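You operate a simulated robot arm through the tools that you are given. There is no shell and no other tool. Be economical: measure what you need, move in short steps, check, and stop when the job is done.

You are at the controls of a simulated robot arm. One attempt, no reset.

Task
Shut the optical machine down: its block into the NEW tray, light off, computer off, then power off.
Fine: push the stage back in; leave the other parts in the tray. Where these are worked on the way, their far stop is far enough and under half their travel is too little: stage.
Where things are to end (x, y in the base frame): drilled block within 6 cm of [-4, 117].

Only the result counts: the job must be done as asked and must still hold three seconds after the hand-in. Knocking over, shifting, dropping, spilling or breaking anything else fails it.

Robot
A 6-joint arm with a two-finger parallel gripper on a trunk, on a base that drives. Base frame: it is fixed to the floor where the robot stands at the start and does not move with it; the origin is under the middle of the robot, x ahead of it, y to its left, z up. Readings come in cm, rad, newtons and seconds.
Its first joint turns from -2.897 to 2.897 rad. Places, roughly: drilled block [0, 125, 75]; grey power button [10, 60, 80]; light knob [70, -10, 90]; middle brass sleeve [0, 125, 75]; red power switch [30, 30, 90]; stage [60, 10, 90]; tall brass sleeve [0, 125, 75]; tray marked NEW [0, 120, 70]. Payload 3.91 kg.
Tool frame: the origin (TCP) lies between the finger pads and is the grasp point; the fingertips stand 3 cm ahead of it; z points along the fingers, y is the line along which they close. The gripper opens to 11 cm. The fingers are 2 cm wide and 1 cm thick; the gripper's body (4.8 by 11.2 cm) begins 5.5 cm behind the TCP.
Orientation is that of the tool frame in the base frame, as [roll, pitch, yaw] about the fixed x, y, z axes, in that order (R = Rz(yaw) Ry(pitch) Rx(roll)). With the fingers straight down and closing along the base's y, the tool's x points along the base's -x, its y along +y and its z along -z.

Tools
- The arm moves only by the tool servo_tool. Its argument "deltas" is a list that holds one entry, the list of rows, each a list of 7 numbers: the shift along the tool's x, y, z in cm, then the turn, a rotation vector about the tool's x, y, z in rad, then the gripper command, from -1 (fully open) to 1 (shut), values between in proportion. In form: [[[x, y, z, ax, ay, az, hand], ...]]. A call has 1 to 12 rows; each row shifts and turns the commanded pose from where the row before left it, along the tool's axes as they then stand. A row lasts 0.2 s, in which the tool goes at most 5 cm and 0.15 rad; a call with a longer step from one row to the next is refused whole, and so is a gripper value outside its range. Where a pose cannot be reached the arm comes as near as it can. A force on the tool above 90 N (or 10 N above the force at the start of the call, whichever is more), or a blocked arm, ends the call early, and 0.2 s more pass. Each finger travels about 10.8 cm/s and halts on what it meets, pressing with about 43 N; the grip force reading is that of the motor and also rises with nothing between the fingers. The clock runs only during rows and for 0.2 s after the last one: add rows that do not move to give the fingers time. The reply holds the time, the measured pose of the TCP, the force on the tool along the base axes, the opening and the grip force, in the units named above and with some noise, with the torque about the TCP (base axes, N m) and any sound that the robot's microphone picked up.
- Cameras (640 x 400 px; columns grow to the right, rows downward): "scene" is now at [-10.55, 3.78, 153.85]; the picture's right is [0.52, -0.85, 0.00], its down [-0.55, -0.34, -0.77] and it looks along [0.65, 0.40, -0.64] (base axes); focal length 250 px, centre (320, 200). "wrist" rides on the gripper at [7.7, 0.7, -11.4] in the tool frame; the picture's right is [-0.09, 1.00, 0.00], its down [-0.80, -0.07, -0.59] and it looks along [-0.59, -0.05, 0.80] (tool axes); focal length 270 px, centre (320, 200). There is no depth. A picture from a camera that has moved, and an enlarged one, comes with that camera's place and axes in the base frame and with its lens. The place of the scene camera against the robot may be out by one fixed shift of up to 1.8 cm in any direction.
- grab_frame(camera): a new picture of that camera. The clock stands still meanwhile.
- lift_body(by): slides the trunk up (or, below 0, down) by that many cm; the arm and the scene camera ride with it, the base frame stays. It gives what a move gives, with no picture.
- steer(legs): drives the robot by 1 to 6 legs, each [ahead, left, turn to the left] in cm, cm and rad, along the robot's own axes; the way and the turn of a leg run together, so that a leg with both is an arc; at most 150 cm and 3.142 rad a leg. The arm and the cameras ride along, it lands a little off, and it stops where it bumps. It gives what a move gives.
- turn_head(pan, tilt): turns the head with the scene camera to pan (to the left, within 1.501 rad either way) and tilt (down, from -0.506 to 1.204), counted from straight ahead of the robot. It gives what a move gives.
- zoom(camera, box): a new picture of the part [left, top, right, bottom] of that camera's present view, enlarged. The clock stands still meanwhile.
- job_done(): hands the job in; it is judged then, once.

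Go step by step. Nothing tells you exact positions but the pictures and the camera data: compare them with the known pose of the tool, close in by small moves and look again before you grip or let go. The budget is 120 turns and 98 pictures, counting those below and the enlarged ones. Unless the task says otherwise, let go and move clear before handing in, and close with one line.

The tools are called after "Request:" as a command line: name --argument value ..., lists and objects as JSON in quotes. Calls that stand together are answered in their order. servo_tool: Moves the arm, as the interface text tells. Its arguments: {"type":"object","properties":{"deltas":{"type":"array"}},"required":["deltas"]} The other tools are called the same way: lift_body (by) slides the trunk up or down; steer (legs) drives the base; turn_head (pan, tilt) turns the head that bears the scene camera; grab_frame (camera) takes a picture; zoom (camera, box) takes an enlarged picture of a part of a camera's view; job_done () hands the job in.

At the start:

```text
clock: 0.0
tcp_pos: [39.24, 19.61, 126.34]
orientation: [-3.141, 0.0, 3.141]
force: [0.2, 0.8, 0.8]
torque: [0.05, -0.01, 0.0]
finger_gap: 10.98
grip_force: 0.0
trunk travel left (down, up): [-47.5, 6.5]
robot x, y, heading: [0.27, 0.26, -0.0]
head pan, tilt: [0.552, 0.7]
```

scene: 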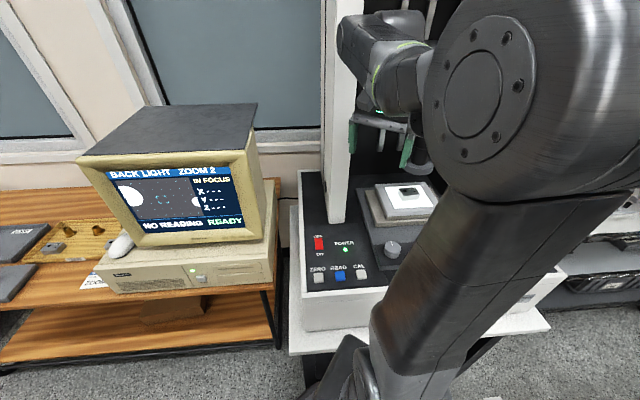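
wrist: 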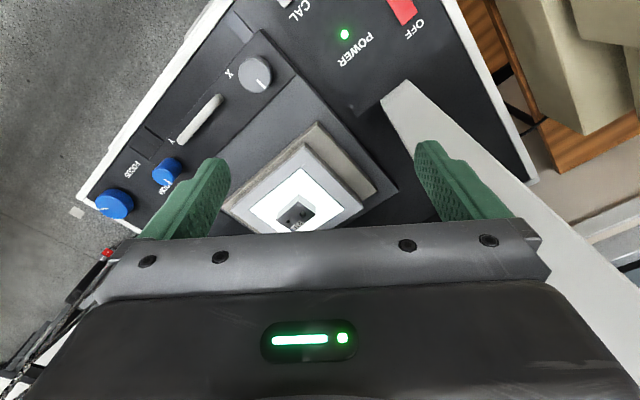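

I see the machine ahead with a stage and a part on it, and the computer to the left. I'll look around with the head before moving.

Request:
turn_head --pan 1.4 --tilt 0.6

Request:
grab_frame --camera "scene"

Request:
zoom --camera "wrist" --box '[80, 0, 440, 240]'

```text
clock: 1.2
tcp_pos: [39.23, 19.5, 126.36]
orientation: [-3.141, 0.0, -3.14]
force: [-0.3, -0.4, 0.8]
torque: [0.01, -0.03, 0.0]
finger_gap: 10.99
grip_force: 0.1
trunk travel left (down, up): [-47.5, 6.5]
robot x, y, heading: [-0.07, 0.15, -0.004]
head pan, tilt: [1.4, 0.6]
```

```text
95 pictures are left
camera scene: at [-16.28, 8.03, 154.71], right [0.99, -0.17, 0.0], down [-0.1, -0.56, -0.82], along [0.14, 0.81, -0.57], focal length 250 px, centre (320, 200)
```

scene: 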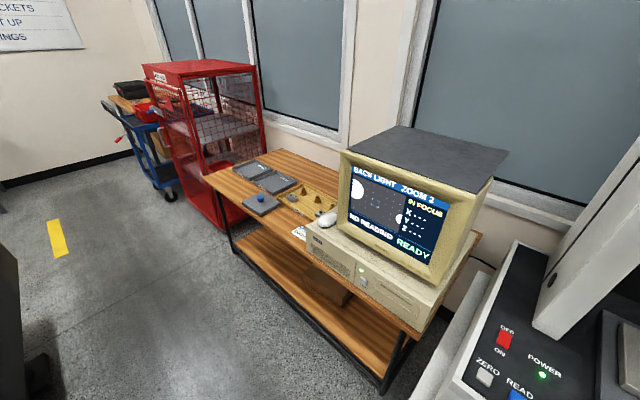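

```text
1.67 times, centred on (260, 120) of wrist
camera zoom: at [31.47, 20.11, 137.74], right [0.09, 1.0, 0.0], down [0.8, -0.07, 0.59], along [0.59, -0.05, -0.8], focal length 450 px, centre (420, 333)
```

zoom: 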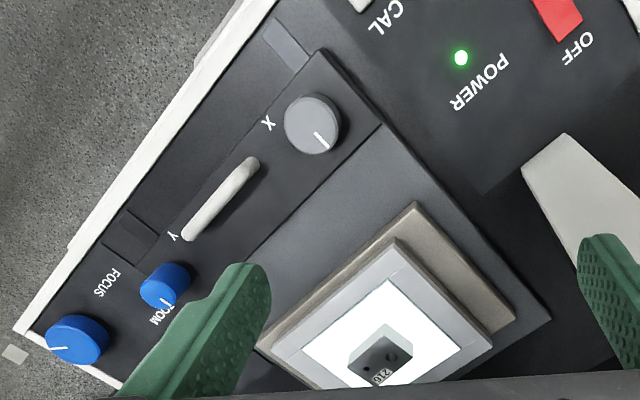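

Tray table is to the left behind the computer. Zooming in on trays and computer.

Request:
zoom --camera "scene" --box '[200, 140, 360, 240]'

Request:
zoom --camera "scene" --box '[280, 160, 480, 320]'

Request:
turn_head --pan 0.0 --tilt 0.8

Request:
grab_frame --camera "scene"

```text
4.00 times, centred on (280, 190) of scene
camera zoom: at [-16.28, 8.03, 154.71], right [0.99, -0.17, 0.0], down [-0.1, -0.56, -0.82], along [0.14, 0.81, -0.57], focal length 1000 px, centre (480, 240)
```

zoom: 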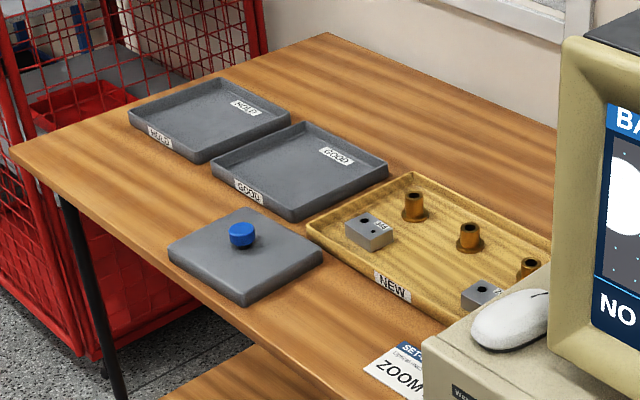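

```text
2.50 times, centred on (380, 240) of scene
camera zoom: at [-16.28, 8.03, 154.71], right [0.99, -0.17, 0.0], down [-0.1, -0.56, -0.82], along [0.14, 0.81, -0.57], focal length 625 px, centre (170, 100)
```

zoom: 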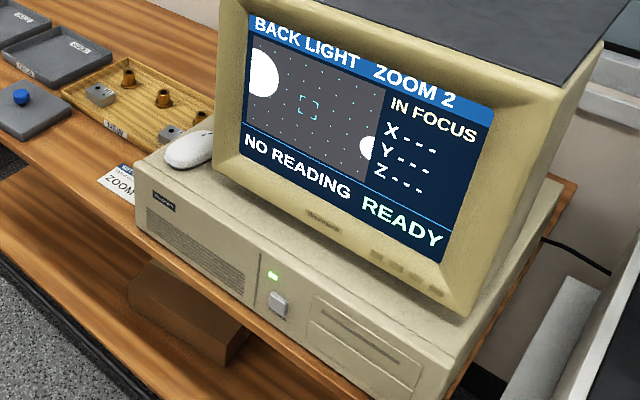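

```text
clock: 2.7
tcp_pos: [39.24, 19.61, 126.2]
orientation: [3.141, -0.002, 3.139]
force: [-1.0, 0.7, 0.1]
torque: [0.01, -0.03, -0.03]
finger_gap: 10.99
grip_force: 0.1
trunk travel left (down, up): [-47.5, 6.5]
robot x, y, heading: [0.16, 0.15, 0.003]
head pan, tilt: [0.0, 0.799]
```

```text
91 pictures are left
camera scene: at [-9.72, -0.67, 153.03], right [0.0, -1.0, 0.0], down [-0.72, 0.0, -0.7], along [0.7, 0.0, -0.72], focal length 250 px, centre (320, 200)
```

scene: 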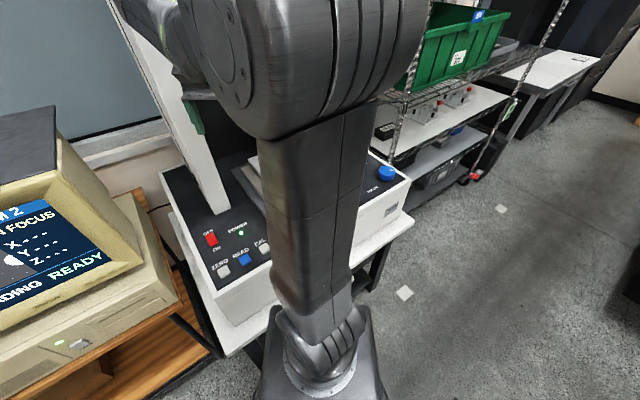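

Tray spot between the two existing blocks matches the target. Now I need to identify the light knob.

Request:
zoom --camera "scene" --box '[340, 140, 440, 220]'

Request:
zoom --camera "scene" --box '[150, 140, 290, 280]'

Request:
zoom --camera "wrist" --box '[60, 130, 240, 250]'

```text
5.00 times, centred on (390, 180) of scene
camera zoom: at [-9.72, -0.67, 153.03], right [0.0, -1.0, 0.0], down [-0.72, 0.0, -0.7], along [0.7, 0.0, -0.72], focal length 1250 px, centre (-30, 300)
```

zoom: 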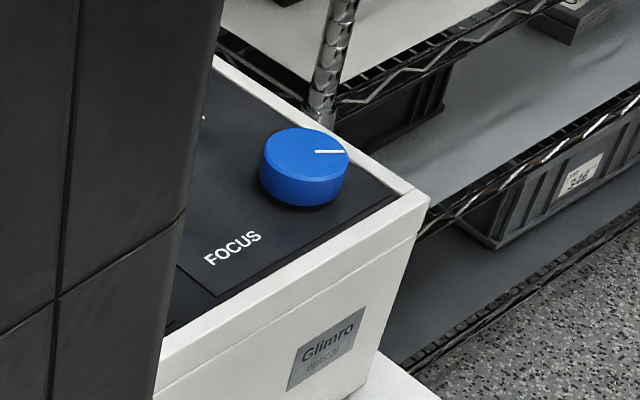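

```text
2.86 times, centred on (220, 210) of scene
camera zoom: at [-9.72, -0.67, 153.03], right [0.0, -1.0, 0.0], down [-0.72, 0.0, -0.7], along [0.7, 0.0, -0.72], focal length 714 px, centre (606, 171)
```

zoom: 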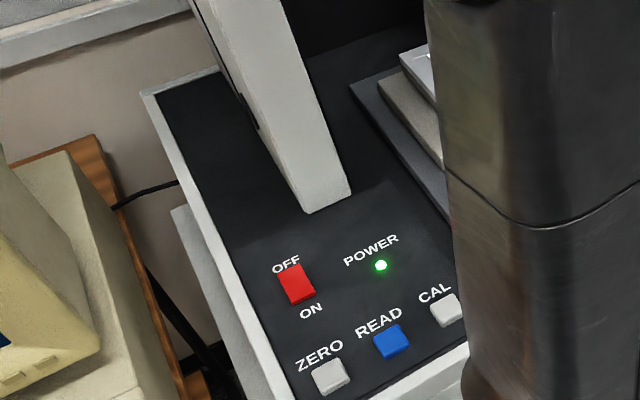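

```text
3.33 times, centred on (150, 190) of wrist
camera zoom: at [31.47, 20.12, 137.74], right [0.09, 1.0, 0.0], down [0.8, -0.07, 0.59], along [0.59, -0.05, -0.8], focal length 901 px, centre (887, 233)
```

zoom: 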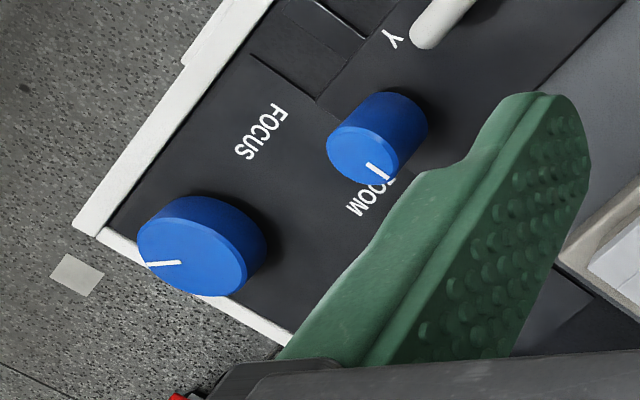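

The light knob is probably behind the ZOOM knob at the right side; I'll draw the arm back and to the right to look with the wrist camera.

Request:
servo_tool --deltas '[[[3, -3, 0, 0, 0, 0, -1], [2, -4, 0, 0, 0, 0, -1], [0, -5, 0, 0, 0, 0, -1], [0, -5, 0, 0, 0, 0, -1], [0, -5, 0, 0, 0, 0, -1], [0, -5, 0, 0, 0, 0, -1]]]'

Request:
grab_frame --camera "wrist"

Request:
turn_head --pan 0.5 --tilt 0.4

Request:
grab_frame --camera "scene"

```text
clock: 4.1
tcp_pos: [34.31, -7.67, 126.13]
orientation: [-3.141, 0.001, -3.14]
force: [-0.1, 0.6, 0.8]
torque: [0.01, 0.03, -0.01]
finger_gap: 10.97
grip_force: 0.0
trunk travel left (down, up): [-47.5, 6.5]
robot x, y, heading: [0.19, 0.3, 0.003]
head pan, tilt: [0.0, 0.799]
```

```text
87 pictures are left
camera wrist: at [26.52, -7.09, 137.66], right [0.09, 1.0, 0.0], down [0.8, -0.07, 0.59], along [0.59, -0.05, -0.8], focal length 270 px, centre (320, 200)
```

wrist: 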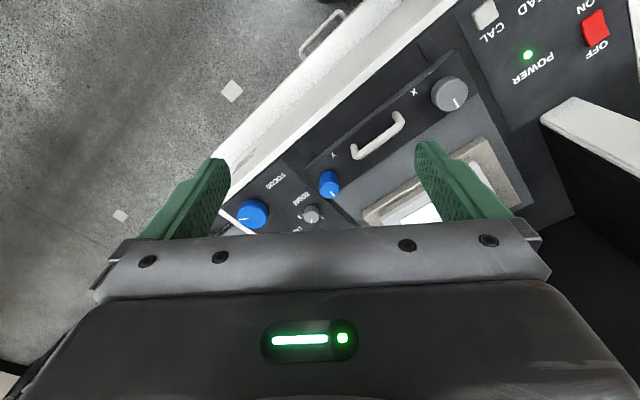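

```text
clock: 5.0
tcp_pos: [34.19, -7.46, 126.17]
orientation: [3.14, 0.0, 3.14]
force: [-0.6, -0.4, -0.6]
torque: [-0.02, -0.01, 0.01]
finger_gap: 10.99
grip_force: 0.1
trunk travel left (down, up): [-47.5, 6.5]
robot x, y, heading: [-0.28, -0.09, 0.004]
head pan, tilt: [0.499, 0.4]
```

```text
86 pictures are left
camera scene: at [-9.65, 3.74, 156.53], right [0.48, -0.88, 0.0], down [-0.34, -0.19, -0.92], along [0.81, 0.44, -0.39], focal length 250 px, centre (320, 200)
```

scene: 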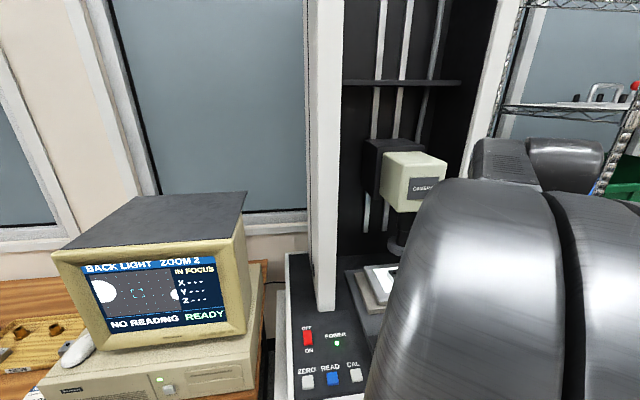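

The small grey knob by ZOOM is the light knob. Zooming in on it and the stage.

Request:
zoom --camera "wrist" --box '[220, 150, 380, 240]'

Request:
zoom --camera "wrist" --box '[320, 60, 560, 240]'

Request:
zoom --camera "scene" --box '[310, 120, 470, 330]'

```text
4.00 times, centred on (300, 195) of wrist
camera zoom: at [26.48, -6.96, 137.67], right [0.09, 1.0, 0.0], down [0.8, -0.07, 0.59], along [0.59, -0.05, -0.8], focal length 1081 px, centre (400, 220)
```

zoom: 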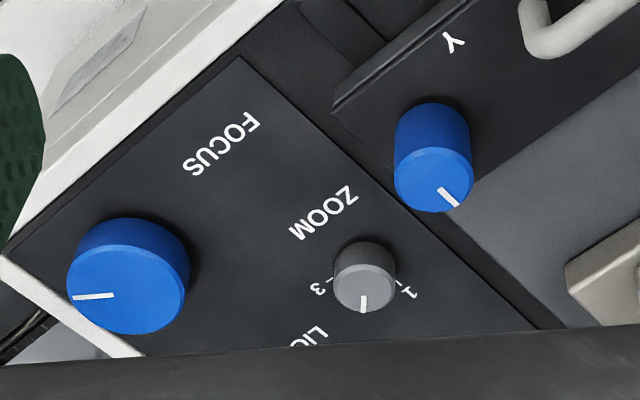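

```text
2.22 times, centred on (440, 150) of wrist
camera zoom: at [26.48, -6.96, 137.67], right [0.09, 1.0, 0.0], down [0.8, -0.07, 0.59], along [0.59, -0.05, -0.8], focal length 601 px, centre (53, 311)
```

zoom: 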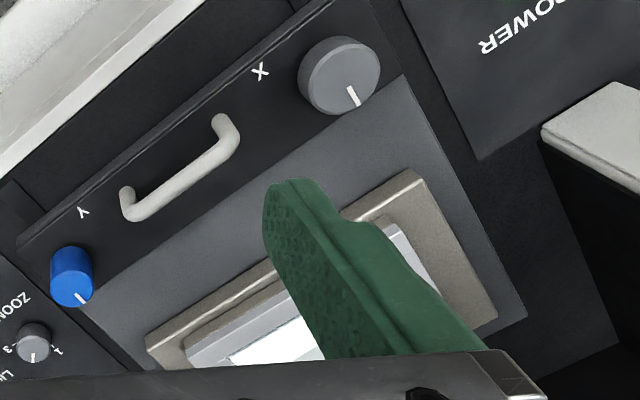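

```text
1.90 times, centred on (390, 225) of scene
camera zoom: at [-9.65, 3.74, 156.53], right [0.48, -0.88, 0.0], down [-0.34, -0.19, -0.92], along [0.81, 0.44, -0.39], focal length 476 px, centre (187, 152)
```

zoom: 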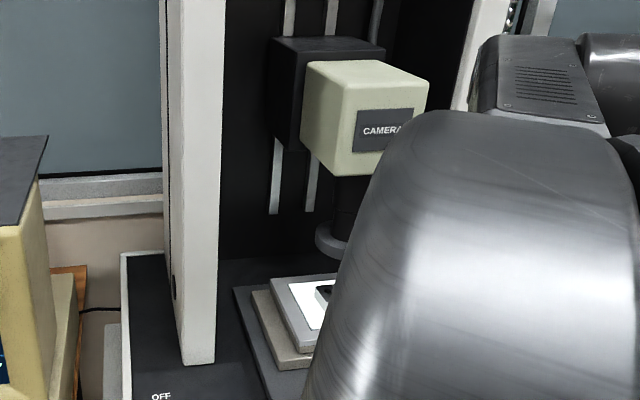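

Order on panel: ZOOM label then its knob, then LIGHT label with a knob further back. The lens hangs over the block, so the stage must be pulled out by its handle. I'll align the tool with the machine (yawed ~0.66) for a better view.

Request:
servo_tool --deltas '[[[0, 0, 0, 0, 0, -0.132, -1], [0, 0, 0, 0, 0, -0.132, -1], [0, 0, 0, 0, 0, -0.132, -1], [0, 0, 0, 0, 0, -0.132, -1], [0, 0, 0, 0, 0, -0.132, -1]]]'

Request:
grab_frame --camera "wrist"

```text
clock: 6.2
tcp_pos: [34.11, -7.46, 126.34]
orientation: [-3.141, 0.0, -2.482]
force: [0.2, 0.2, 0.3]
torque: [0.0, -0.01, -0.04]
finger_gap: 11.01
grip_force: 0.0
trunk travel left (down, up): [-47.5, 6.5]
robot x, y, heading: [0.32, 0.1, -0.01]
head pan, tilt: [0.499, 0.4]
```

```text
82 pictures are left
camera wrist: at [27.68, -11.75, 137.73], right [-0.54, 0.84, 0.0], down [0.68, 0.44, 0.59], along [0.5, 0.32, -0.8], focal length 270 px, centre (320, 200)
```

wrist: 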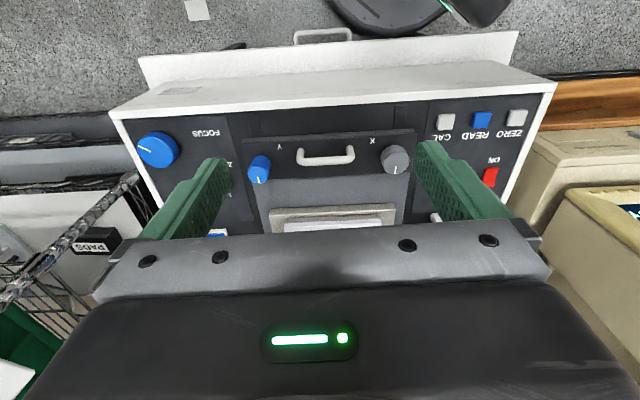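

Request:
servo_tool --deltas '[[[0, 0, 4.5, 0, 0, 0, -1], [0, 0, 4.5, 0, 0, 0, -1], [-2, 0, 4.5, 0, 0, 0, -1], [-2, 0, 4.5, 0, 0, 0, -1], [-2, 0, 2, 0, 0, 0, -1]]]'

Request:
grab_frame --camera "wrist"

Request:
grab_frame --camera "scene"

```text
clock: 7.4
tcp_pos: [39.15, -3.67, 106.24]
orientation: [3.141, 0.0, -2.481]
force: [0.3, -0.5, 0.1]
torque: [0.02, 0.01, 0.02]
finger_gap: 11.01
grip_force: 0.2
trunk travel left (down, up): [-47.5, 6.5]
robot x, y, heading: [0.3, 0.02, -0.001]
head pan, tilt: [0.499, 0.4]
```

```text
81 pictures are left
camera wrist: at [32.52, -8.02, 117.69], right [-0.54, 0.84, 0.0], down [0.68, 0.44, 0.59], along [0.5, 0.32, -0.8], focal length 270 px, centre (320, 200)
```

wrist: 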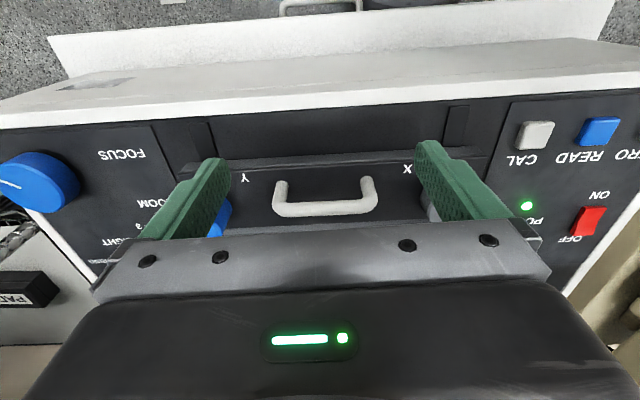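

```text
80 pictures are left
camera scene: at [-9.61, 3.77, 156.54], right [0.48, -0.88, 0.0], down [-0.34, -0.19, -0.92], along [0.81, 0.44, -0.39], focal length 250 px, centre (320, 200)
```

scene: 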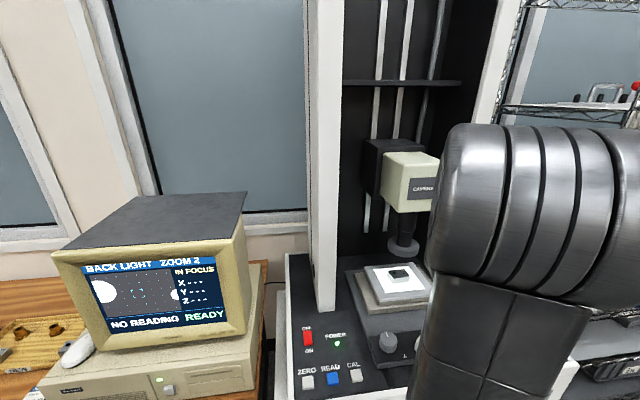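

The handle is an upright arch, bar near [44.3, 0.1, 99.5]. I'll shut the fingers, go over and just past the bar, and look before going down behind it.

Request:
servo_tool --deltas '[[[-3, 0, 0, 0, 0, 0, 1], [-3, 0, 0, 0, 0, 0, 1], [-3.1, 0, 0, 0, 0, 0, 1], [0, 0, 0, 0, 0, 0, 1]]]'

Request:
grab_frame --camera "wrist"

Request:
grab_frame --camera "scene"

```text
clock: 8.4
tcp_pos: [46.17, 1.77, 106.28]
orientation: [3.141, -0.001, -2.482]
force: [0.0, -0.6, -0.3]
torque: [0.01, 0.0, 0.02]
finger_gap: 0.01
grip_force: 37.0
trunk travel left (down, up): [-47.5, 6.5]
robot x, y, heading: [-0.27, 0.38, -0.002]
head pan, tilt: [0.499, 0.4]
```

```text
79 pictures are left
camera wrist: at [39.69, -2.48, 117.66], right [-0.54, 0.84, 0.0], down [0.68, 0.44, 0.59], along [0.5, 0.32, -0.8], focal length 270 px, centre (320, 200)
```

wrist: 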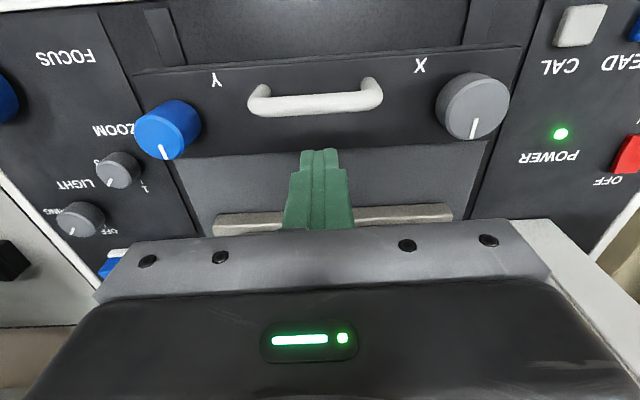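

```text
78 pictures are left
camera scene: at [-9.64, 3.76, 156.54], right [0.48, -0.88, 0.0], down [-0.34, -0.19, -0.92], along [0.81, 0.44, -0.39], focal length 250 px, centre (320, 200)
```

scene: 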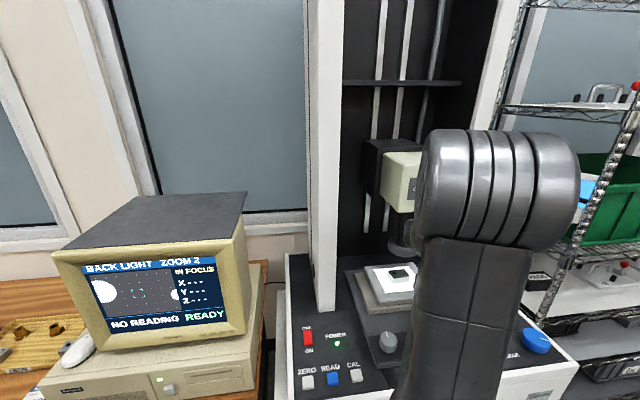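

The bar is at depth-axis ~35.7, z 99.3, and the closed fingers stand just behind it. Going down and pulling gently.

Request:
servo_tool --deltas '[[[-0.5, 0, 2, 0, 0, 0, 1], [0, 0, 2, 0, 0, 0, 1], [0, 0, 2, 0, 0, 0, 1], [0, 0, 0, 0, 0, 0, 1]]]'

Request:
servo_tool --deltas '[[[1, 0, 0, 0, 0, 0, 1], [1, 0, 0, 0, 0, 0, 1], [1, 0, 0, 0, 0, 0, 1], [1, 0, 0, 0, 0, 0, 1]]]'

Request:
grab_frame --camera "wrist"

Request:
grab_frame --camera "scene"

```text
clock: 9.4
tcp_pos: [46.65, 2.05, 100.25]
orientation: [-3.141, 0.0, -2.48]
force: [0.2, 0.5, 0.2]
torque: [0.02, 0.01, 0.0]
finger_gap: 0.0
grip_force: 38.0
trunk travel left (down, up): [-47.5, 6.5]
robot x, y, heading: [-0.18, 0.2, 0.005]
head pan, tilt: [0.499, 0.4]
```

```text
clock: 10.4
tcp_pos: [43.4, -0.46, 100.3]
orientation: [-3.141, 0.0, -2.483]
force: [1.2, 1.9, -2.9]
torque: [0.04, -0.09, -0.01]
finger_gap: 0.02
grip_force: 38.1
trunk travel left (down, up): [-47.5, 6.5]
robot x, y, heading: [-0.59, 0.0, 0.001]
head pan, tilt: [0.499, 0.4]
```

```text
77 pictures are left
camera wrist: at [36.73, -4.69, 111.81], right [-0.54, 0.84, 0.0], down [0.68, 0.43, 0.59], along [0.5, 0.32, -0.8], focal length 270 px, centre (320, 200)
```

wrist: 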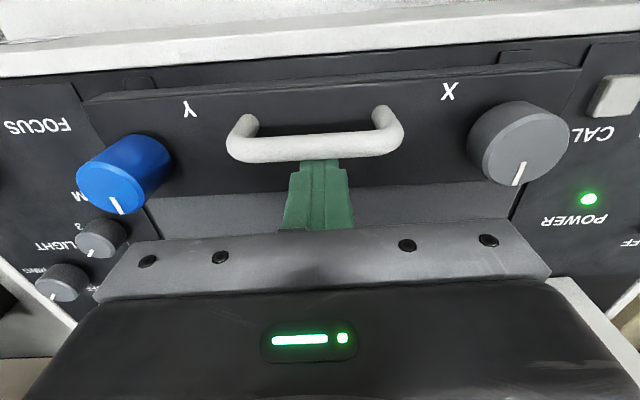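

```text
76 pictures are left
camera scene: at [-9.68, 3.73, 156.53], right [0.48, -0.88, 0.0], down [-0.34, -0.19, -0.92], along [0.81, 0.44, -0.39], focal length 250 px, centre (320, 200)
```

scene: 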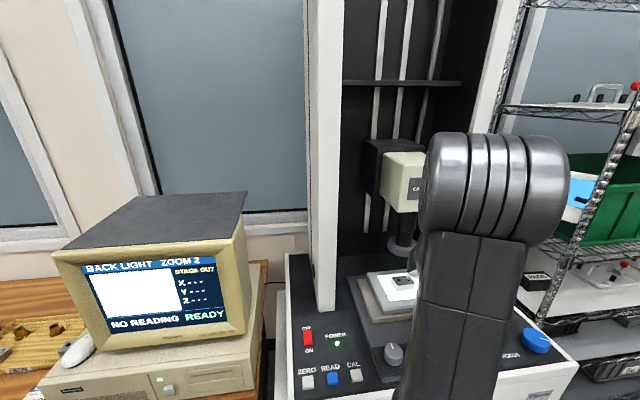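

The stage is sliding ("STAGE OUT"). Keep pulling toward the stop.

Request:
servo_tool --deltas '[[[1, 0, 0, 0, 0, 0, 1], [1, 0, 0, 0, 0, 0, 1], [1, 0, 0, 0, 0, 0, 1], [1, 0, 0, 0, 0, 0, 1], [1, 0, 0, 0, 0, 0, 1], [1, 0, 0, 0, 0, 0, 1]]]'

Request:
grab_frame --camera "wrist"

```text
clock: 11.8
tcp_pos: [38.53, -4.04, 100.32]
orientation: [-3.14, 0.001, -2.483]
force: [-0.6, -0.1, -0.8]
torque: [-0.01, -0.01, 0.02]
finger_gap: 0.0
grip_force: 37.2
trunk travel left (down, up): [-47.5, 6.5]
robot x, y, heading: [-0.25, 0.01, 0.0]
head pan, tilt: [0.499, 0.4]
```

```text
75 pictures are left
camera wrist: at [32.02, -8.33, 111.75], right [-0.54, 0.84, 0.0], down [0.68, 0.44, 0.59], along [0.5, 0.32, -0.8], focal length 270 px, centre (320, 200)
```

wrist: 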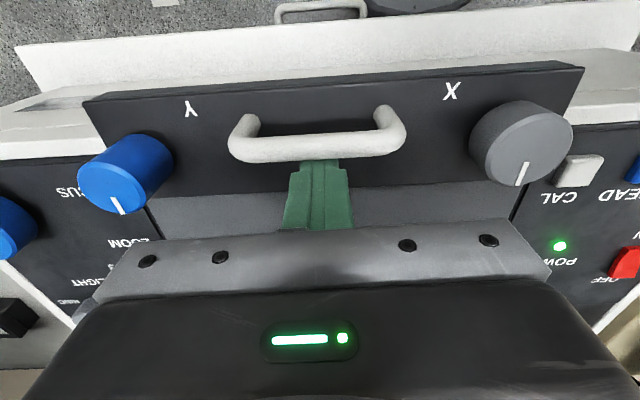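

Request:
servo_tool --deltas '[[[0.8, 0, 0, 0, 0, 0, 1], [0.8, 0, 0, 0, 0, 0, 1], [0.8, 0, 0, 0, 0, 0, 1], [0.8, 0, 0, 0, 0, 0, 1], [0.8, 0, 0, 0, 0, 0, 1], [0.8, 0, 0, 0, 0, 0, 1]]]'

Request:
grab_frame --camera "scene"

```text
clock: 13.2
tcp_pos: [34.72, -6.94, 100.26]
orientation: [3.141, -0.001, -2.481]
force: [0.1, -0.2, -0.1]
torque: [-0.01, 0.05, 0.03]
finger_gap: 0.02
grip_force: 37.6
trunk travel left (down, up): [-47.5, 6.5]
robot x, y, heading: [-0.26, -0.0, -0.003]
head pan, tilt: [0.499, 0.4]
```

```text
74 pictures are left
camera scene: at [-9.67, 3.74, 156.53], right [0.48, -0.88, 0.0], down [-0.34, -0.19, -0.92], along [0.81, 0.44, -0.39], focal length 250 px, centre (320, 200)
```

scene: 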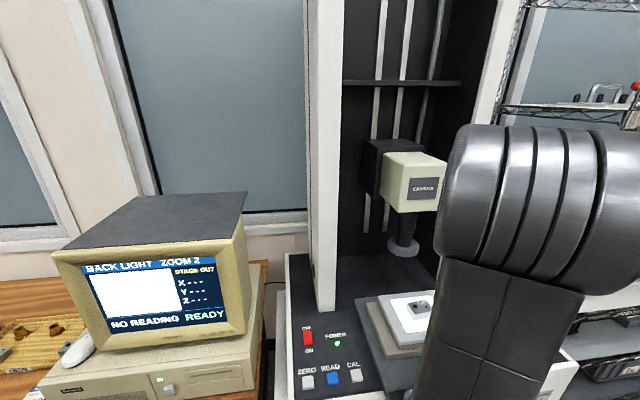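

Request:
servo_tool --deltas '[[[0.8, 0, 0, 0, 0, 0, 1], [0.8, 0, 0, 0, 0, 0, 1], [0.8, 0, 0, 0, 0, 0, 1], [0.8, 0, 0, 0, 0, 0, 1]]]'

Request:
grab_frame --camera "wrist"

```text
clock: 14.2
tcp_pos: [34.0, -7.75, 100.5]
orientation: [-3.128, 0.023, -2.474]
force: [26.5, 26.1, 0.1]
torque: [0.79, -0.11, -0.1]
finger_gap: 0.0
grip_force: 37.7
trunk travel left (down, up): [-47.5, 6.5]
robot x, y, heading: [0.14, -0.05, 0.004]
head pan, tilt: [0.499, 0.4]
stopped in row 4: the force on the tool passed its limit (the readings are from after the stop); the commanded pose is now the measured one
```

```text
73 pictures are left
camera wrist: at [27.28, -12.07, 111.8], right [-0.55, 0.84, -0.01], down [0.66, 0.44, 0.61], along [0.52, 0.33, -0.79], focal length 270 px, centre (320, 200)
```

wrist: 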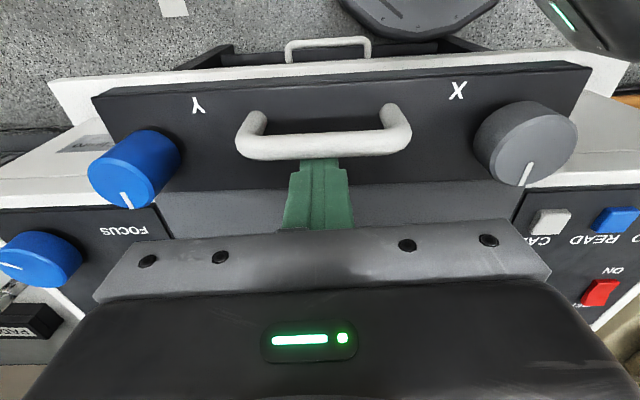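

Stage is at its outer stop. I'll ease off, rise, open the fingers and look at the block.

Request:
servo_tool --deltas '[[[-0.7, 0, 0, 0, 0, 0, 1], [0, 0, -4, 0, 0, 0, 1], [0, 0, -5, 0, 0, 0, 0], [0, 0, -5, 0, 0, 0, -1], [0, 0, -2, 0, 0, 0, -1], [0, 0, 0, 0, 0, 0, -1]]]'

Request:
grab_frame --camera "wrist"

Request:
grab_frame --camera "scene"

```text
clock: 15.6
tcp_pos: [33.78, -7.84, 116.52]
orientation: [-3.133, 0.019, -2.477]
force: [1.1, 0.9, 0.3]
torque: [0.02, 0.04, -0.04]
finger_gap: 11.0
grip_force: 0.1
trunk travel left (down, up): [-47.5, 6.5]
robot x, y, heading: [-0.1, -0.21, 0.002]
head pan, tilt: [0.499, 0.4]
```

```text
72 pictures are left
camera wrist: at [26.94, -12.17, 127.84], right [-0.54, 0.84, -0.01], down [0.66, 0.44, 0.61], along [0.51, 0.33, -0.79], focal length 270 px, centre (320, 200)
```

wrist: 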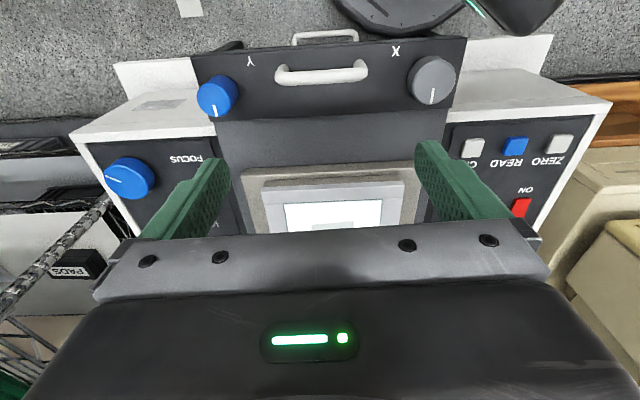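

```text
71 pictures are left
camera scene: at [-9.54, 3.85, 156.54], right [0.48, -0.88, 0.0], down [-0.34, -0.19, -0.92], along [0.81, 0.44, -0.39], focal length 250 px, centre (320, 200)
```

scene: 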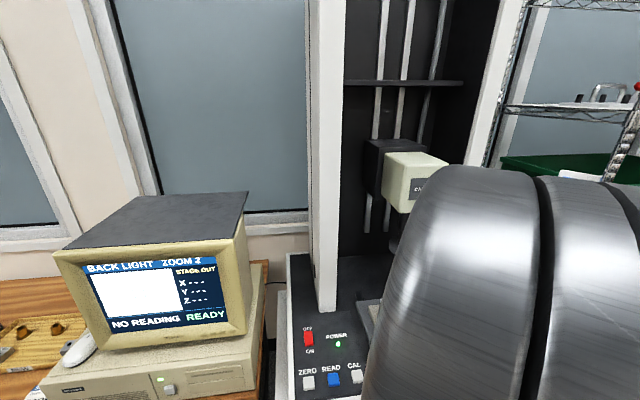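

Request:
servo_tool --deltas '[[[-4, 0, 0, -0.0086, 0.019, 0, -1], [-4, 0, 0, 0, 0, 0, -1], [-2, 0, 0, 0, 0, 0, -1]]]'

Request:
grab_frame --camera "wrist"

Request:
zoom --camera "wrist" --box '[240, 100, 420, 230]'

```text
clock: 16.4
tcp_pos: [41.5, -1.72, 116.54]
orientation: [-3.141, 0.0, -2.479]
force: [0.3, 0.8, 0.0]
torque: [-0.03, 0.0, -0.01]
finger_gap: 10.98
grip_force: 0.1
trunk travel left (down, up): [-47.5, 6.5]
robot x, y, heading: [0.13, -0.19, 0.004]
head pan, tilt: [0.499, 0.4]
```

```text
70 pictures are left
camera wrist: at [35.06, -5.99, 128.06], right [-0.54, 0.84, 0.0], down [0.67, 0.44, 0.59], along [0.5, 0.32, -0.8], focal length 270 px, centre (320, 200)
```

wrist: 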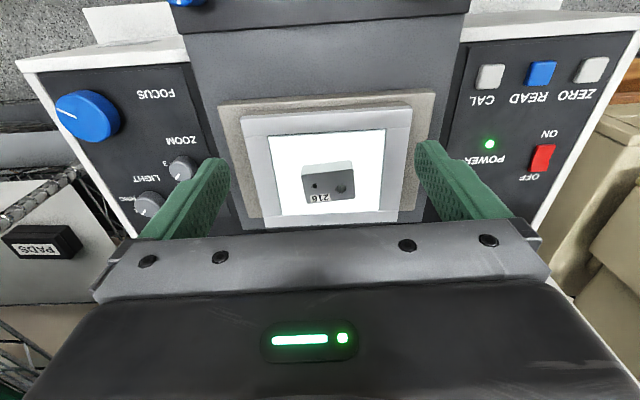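

```text
3.08 times, centred on (330, 165) of wrist
camera zoom: at [35.06, -5.99, 128.06], right [-0.54, 0.84, 0.0], down [0.67, 0.44, 0.59], along [0.5, 0.32, -0.8], focal length 832 px, centre (289, 308)
```

zoom: 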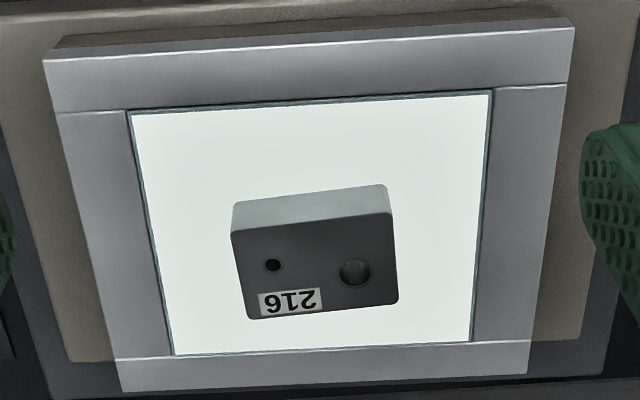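

The block (marked 216) lies near [49.2, 4.1], top z≈102, turned slightly. I'll come above it with a 0.055 rad yaw correction and look again.

Request:
servo_tool --deltas '[[[-4, 0, 0, 0, 0, -0.055, -1], [-4, 0, 2, 0, 0, 0, -1], [-1.7, -0.5, 3, 0, 0, 0, -1], [0, 0, 2.5, 0, 0, 0, -1]]]'

Request:
grab_frame --camera "wrist"

Request:
grab_frame --camera "scene"

```text
clock: 17.4
tcp_pos: [49.44, 4.27, 109.1]
orientation: [-3.14, 0.0, -2.423]
force: [0.8, 0.3, -0.3]
torque: [-0.03, 0.0, 0.0]
finger_gap: 10.99
grip_force: 0.1
trunk travel left (down, up): [-47.5, 6.5]
robot x, y, heading: [0.09, 0.04, 0.004]
head pan, tilt: [0.499, 0.4]
```

```text
68 pictures are left
camera wrist: at [43.1, -0.49, 120.53], right [-0.59, 0.81, 0.0], down [0.65, 0.47, 0.59], along [0.48, 0.35, -0.8], focal length 270 px, centre (320, 200)
```

wrist: 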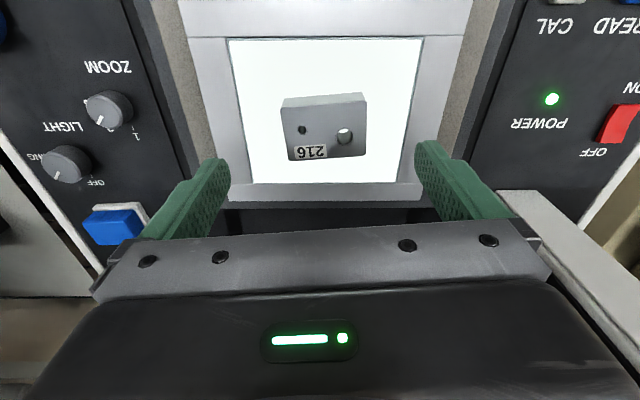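

```text
67 pictures are left
camera scene: at [-9.52, 3.85, 156.54], right [0.48, -0.88, 0.0], down [-0.34, -0.19, -0.92], along [0.81, 0.44, -0.39], focal length 250 px, centre (320, 200)
```

scene: 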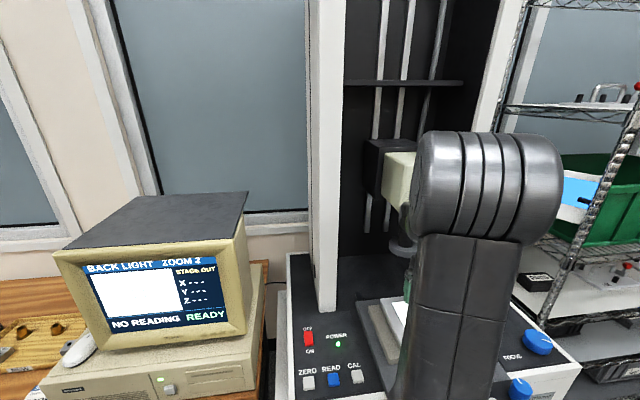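

Block top centre ≈ [49.0, 4.4, 101.9], about 2.4 high. Lowering so the fingertips stop just above the window.

Request:
servo_tool --deltas '[[[0.3, 0.35, 2, 0, 0, 0, -1], [0, 0, 2, 0, 0, 0, -1], [0, 0, 1, 0, 0, 0, -1], [0, 0, 0.8, 0, 0, 0, -1]]]'

Request:
grab_frame --camera "wrist"

```text
clock: 18.4
tcp_pos: [48.86, 4.09, 103.41]
orientation: [-3.141, -0.001, -2.424]
force: [-0.3, 0.9, 0.0]
torque: [-0.01, -0.01, 0.02]
finger_gap: 11.03
grip_force: 0.0
trunk travel left (down, up): [-47.5, 6.5]
robot x, y, heading: [0.39, 0.31, 0.009]
head pan, tilt: [0.499, 0.4]
```

```text
66 pictures are left
camera wrist: at [42.59, -0.47, 114.79], right [-0.59, 0.81, 0.0], down [0.65, 0.47, 0.59], along [0.48, 0.35, -0.8], focal length 270 px, centre (320, 200)
```

wrist: 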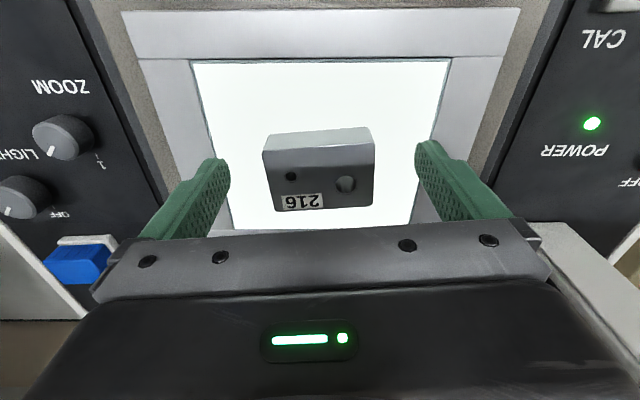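

Block sits between the fingers. Slightly lower and close.

Request:
servo_tool --deltas '[[[-0.2, 0, 0.3, 0, 0, 0, -1], [0, 0, 0, 0, 0, 0, 0.4], [0, 0, 0, 0, 0, 0, 1], [0, 0, 0, 0, 0, 0, 1], [0, 0, 0, 0, 0, 0, 1]]]'

Request:
grab_frame --camera "wrist"

```text
clock: 19.6
tcp_pos: [48.95, 4.44, 103.03]
orientation: [-3.14, -0.001, -2.422]
force: [0.6, -0.3, 1.2]
torque: [-0.04, -0.03, -0.05]
finger_gap: 5.93
grip_force: 42.6
trunk travel left (down, up): [-47.5, 6.5]
robot x, y, heading: [0.01, 0.09, 0.006]
head pan, tilt: [0.499, 0.4]
```

```text
65 pictures are left
camera wrist: at [42.71, -0.35, 114.49], right [-0.59, 0.81, 0.0], down [0.65, 0.47, 0.59], along [0.48, 0.35, -0.8], focal length 270 px, centre (320, 200)
```

wrist: 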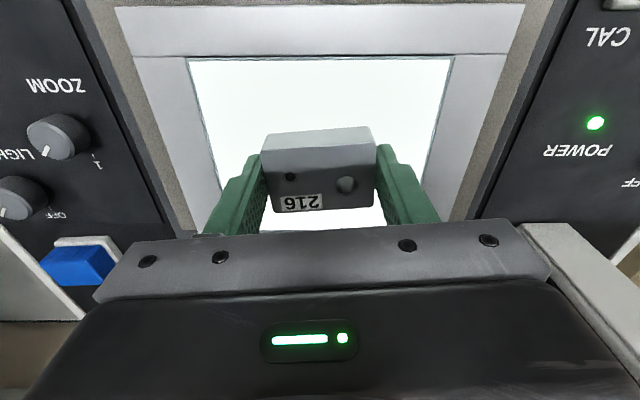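

Gripped (gap 5.93). Lifting straight up and then drawing back.

Request:
servo_tool --deltas '[[[0, 0, -1, 0, 0, 0, 1], [0, 0, -2, 0, 0, 0, 1], [0, 0, -4, 0, 0, 0, 1], [0, 0, -4, 0, 0, 0, 1], [2, 0, -4, 0, 0, 0, 1], [4, 0, -3, 0, 0, 0, 1], [4, 0, -3, 0, 0, 0, 1], [4, 0, -2, 0, 0, 0, 1]]]'

Request:
grab_frame --camera "wrist"

Request:
turn_head --pan 1.5 --tilt 0.9

Request:
grab_frame --camera "scene"

```text
clock: 21.4
tcp_pos: [38.47, -4.96, 126.09]
orientation: [-3.14, 0.001, -2.424]
force: [-0.5, -0.5, 0.6]
torque: [-0.02, -0.01, 0.0]
finger_gap: 0.0
grip_force: 38.0
trunk travel left (down, up): [-47.5, 6.5]
robot x, y, heading: [-0.07, 0.66, 0.002]
head pan, tilt: [0.499, 0.4]
```

```text
64 pictures are left
camera wrist: at [32.17, -9.63, 137.52], right [-0.59, 0.81, 0.0], down [0.65, 0.47, 0.59], along [0.48, 0.35, -0.8], focal length 270 px, centre (320, 200)
```

wrist: 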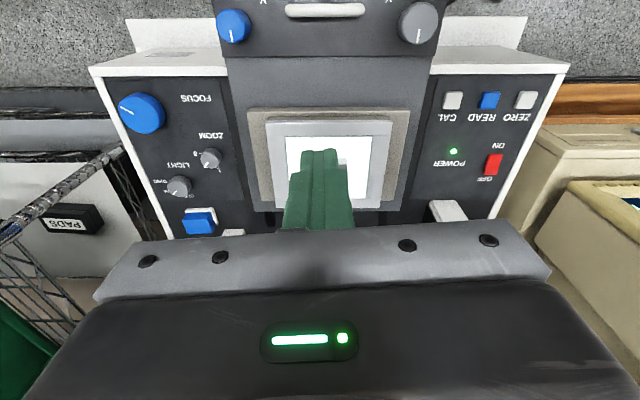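

```text
clock: 22.7
tcp_pos: [38.68, -4.89, 126.12]
orientation: [-3.139, 0.0, -2.423]
force: [0.0, -0.5, -0.1]
torque: [-0.01, -0.02, 0.01]
finger_gap: 0.01
grip_force: 37.7
trunk travel left (down, up): [-47.5, 6.5]
robot x, y, heading: [0.37, 0.08, 0.003]
head pan, tilt: [1.499, 0.901]
```

```text
63 pictures are left
camera scene: at [-17.15, 6.91, 152.24], right [1.0, -0.07, 0.0], down [-0.05, -0.78, -0.62], along [0.04, 0.62, -0.78], focal length 250 px, centre (320, 200)
```

scene: 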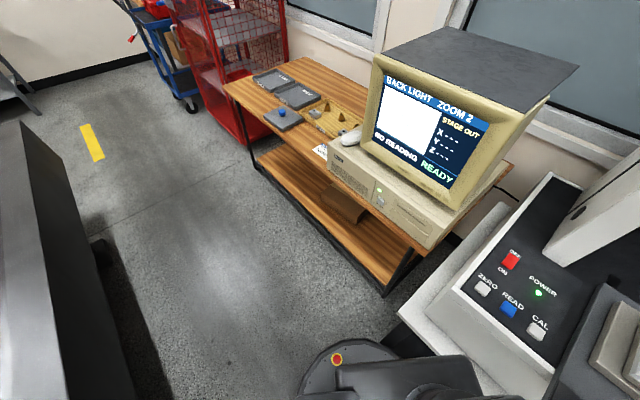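

The block slipped out of the fingers. I'll move the tool aside and find it.

Request:
servo_tool --deltas '[[[2, -3, 0, 0, 0, 0, -1], [2, 0, 0, 0, 0, 0, -1], [0, 0, 0, 0, 0, 0, -1], [0, 0, 0, 0, 0, 0, -1]]]'

Request:
grab_frame --camera "wrist"

Request:
zoom --camera "wrist" --box '[230, 80, 430, 230]'

```text
clock: 23.7
tcp_pos: [37.42, -9.9, 125.91]
orientation: [-3.141, 0.0, -2.421]
force: [0.2, 0.1, 0.5]
torque: [0.01, 0.01, -0.01]
finger_gap: 10.99
grip_force: 0.1
trunk travel left (down, up): [-47.5, 6.5]
robot x, y, heading: [0.09, -0.03, -0.001]
head pan, tilt: [1.499, 0.901]
```

```text
62 pictures are left
camera wrist: at [31.19, -14.44, 137.44], right [-0.59, 0.81, 0.0], down [0.65, 0.47, 0.59], along [0.48, 0.35, -0.8], focal length 270 px, centre (320, 200)
```

wrist: 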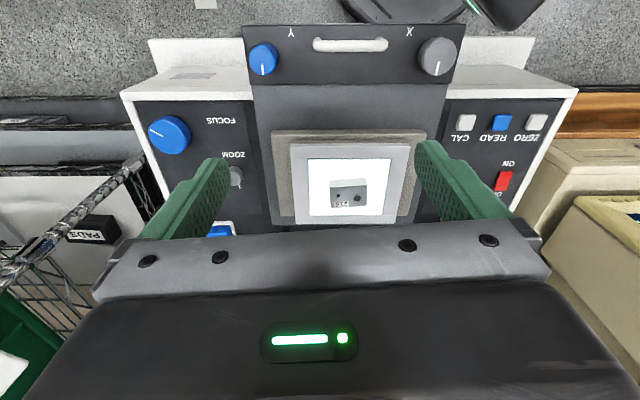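

```text
2.67 times, centred on (330, 155) of wrist
camera zoom: at [31.19, -14.44, 137.44], right [-0.59, 0.81, 0.0], down [0.65, 0.47, 0.59], along [0.48, 0.35, -0.8], focal length 721 px, centre (293, 320)
```

zoom: 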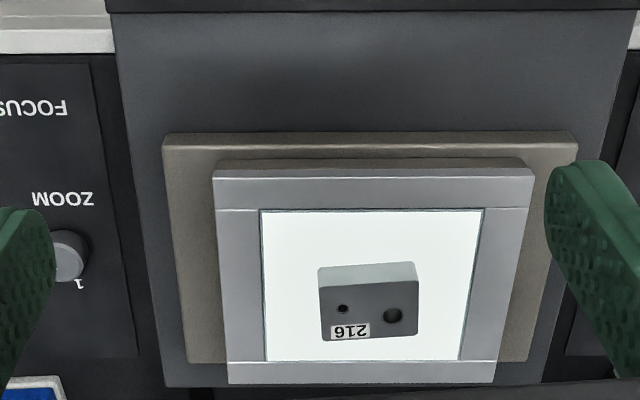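

The block is still in its place on the stage, so it slipped at the very start: the grip was too shallow. I'll return and feel my way lower in small steps.

Request:
servo_tool --deltas '[[[-4, 3.2, 0, 0, 0, 0, -1], [-4, 0, 0, 0, 0, 0, -1], [-4, 0, 2, 0, 0, 0, -1], [-4, 0, 4, 0, 0, 0, -1], [-2.1, 0, 4, 0, 0, 0, -1], [0, 0, 4, 0, 0, 0, -1], [0, 0, 4, 0, 0, 0, -1], [0, 0, 2, 0, 0, 0, -1]]]'

Request:
servo_tool --deltas '[[[0, 0, 2, 0, 0, 0, -1], [0, 0, 1, 0, 0, 0, -1], [0, 0, 0, 0, 0, 0, -1]]]'

Request:
grab_frame --camera "wrist"

```text
refused: row 1 steps farther than a row can; nothing moved
```

```text
clock: 24.5
tcp_pos: [37.49, -9.92, 122.95]
orientation: [3.14, 0.001, -2.422]
force: [0.1, -0.9, -0.1]
torque: [-0.01, -0.01, -0.03]
finger_gap: 11.0
grip_force: 0.1
trunk travel left (down, up): [-47.5, 6.5]
robot x, y, heading: [0.3, -0.16, 0.005]
head pan, tilt: [1.499, 0.901]
```

```text
60 pictures are left
camera wrist: at [31.16, -14.46, 134.4], right [-0.59, 0.81, 0.0], down [0.65, 0.47, 0.59], along [0.48, 0.35, -0.8], focal length 270 px, centre (320, 200)
```

wrist: 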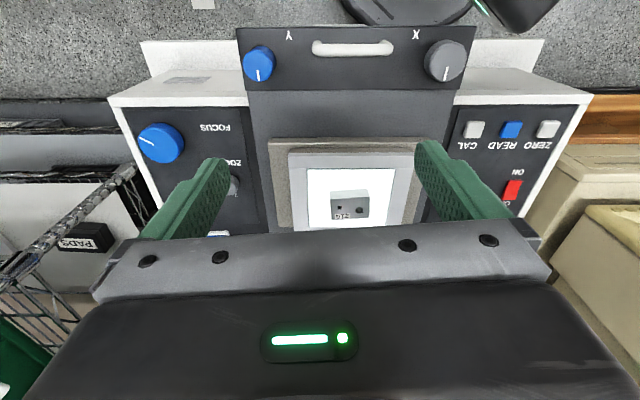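

Request:
servo_tool --deltas '[[[-3.5, 3.2, 0, 0, 0, 0, -1], [-4, 0, 0, 0, 0, 0, -1], [-4, 0, 1, 0, 0, 0, -1], [-4, 0, 2, 0, 0, 0, -1], [-2.6, 0, 4, 0, 0, 0, -1], [0, 0, 4, 0, 0, 0, -1], [0, 0, 4, 0, 0, 0, -1], [0, 0, 3, 0, 0, 0, -1], [0, 0, 0, 0, 0, 0, -1]]]'

Request:
grab_frame --camera "wrist"

```text
clock: 26.5
tcp_pos: [49.08, 4.63, 104.96]
orientation: [-3.14, 0.0, -2.421]
force: [0.3, 0.4, 0.1]
torque: [0.02, 0.01, 0.0]
finger_gap: 11.0
grip_force: 0.1
trunk travel left (down, up): [-47.5, 6.5]
robot x, y, heading: [-0.09, -0.19, 0.005]
head pan, tilt: [1.499, 0.901]
```

```text
59 pictures are left
camera wrist: at [42.73, -0.07, 116.3], right [-0.59, 0.81, 0.0], down [0.65, 0.47, 0.59], along [0.48, 0.35, -0.8], focal length 270 px, centre (320, 200)
```

wrist: 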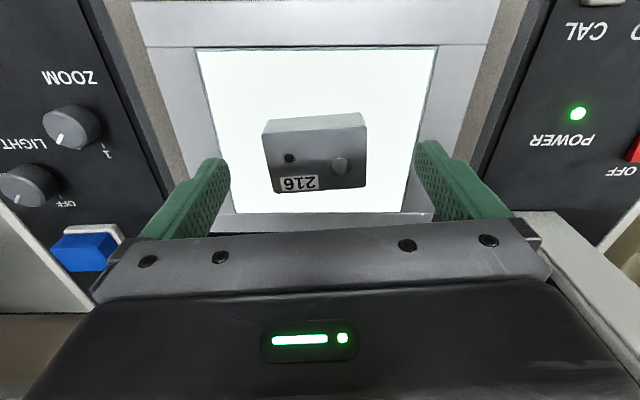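

Request:
servo_tool --deltas '[[[0, 0, 1, 0, 0, 0, -1], [0, 0, 0.8, 0, 0, 0, -1], [0, 0, 0.3, 0, 0, 0, -1], [0, 0, 0, 0, 0, 0, -1]]]'

Request:
servo_tool --deltas '[[[0, 0, 0.25, 0, 0, 0, -1], [0, 0, 0, 0, 0, 0, -1]]]'

Request:
servo_tool --deltas '[[[0, 0, 0.2, 0, 0, 0, -1], [0, 0, 0, 0, 0, 0, -1]]]'

```text
clock: 27.5
tcp_pos: [48.99, 4.51, 103.02]
orientation: [-3.14, 0.001, -2.422]
force: [-0.3, -0.5, -0.5]
torque: [-0.02, -0.01, -0.01]
finger_gap: 11.01
grip_force: 0.1
trunk travel left (down, up): [-47.5, 6.5]
robot x, y, heading: [0.13, -0.16, 0.002]
head pan, tilt: [1.499, 0.901]
```

```text
clock: 28.1
tcp_pos: [48.97, 4.39, 102.85]
orientation: [-3.137, 0.003, -2.423]
force: [1.7, 1.0, 21.1]
torque: [0.89, 0.96, -0.07]
finger_gap: 10.96
grip_force: 0.2
trunk travel left (down, up): [-47.5, 6.5]
robot x, y, heading: [0.32, 0.38, 0.008]
head pan, tilt: [1.499, 0.901]
```

```text
clock: 28.7
tcp_pos: [48.83, 4.5, 102.86]
orientation: [-3.136, 0.006, -2.423]
force: [4.7, 2.3, 57.9]
torque: [2.32, 2.43, -0.29]
finger_gap: 10.92
grip_force: 0.1
trunk travel left (down, up): [-47.5, 6.5]
robot x, y, heading: [-0.05, -0.25, -0.002]
head pan, tilt: [1.499, 0.901]
```

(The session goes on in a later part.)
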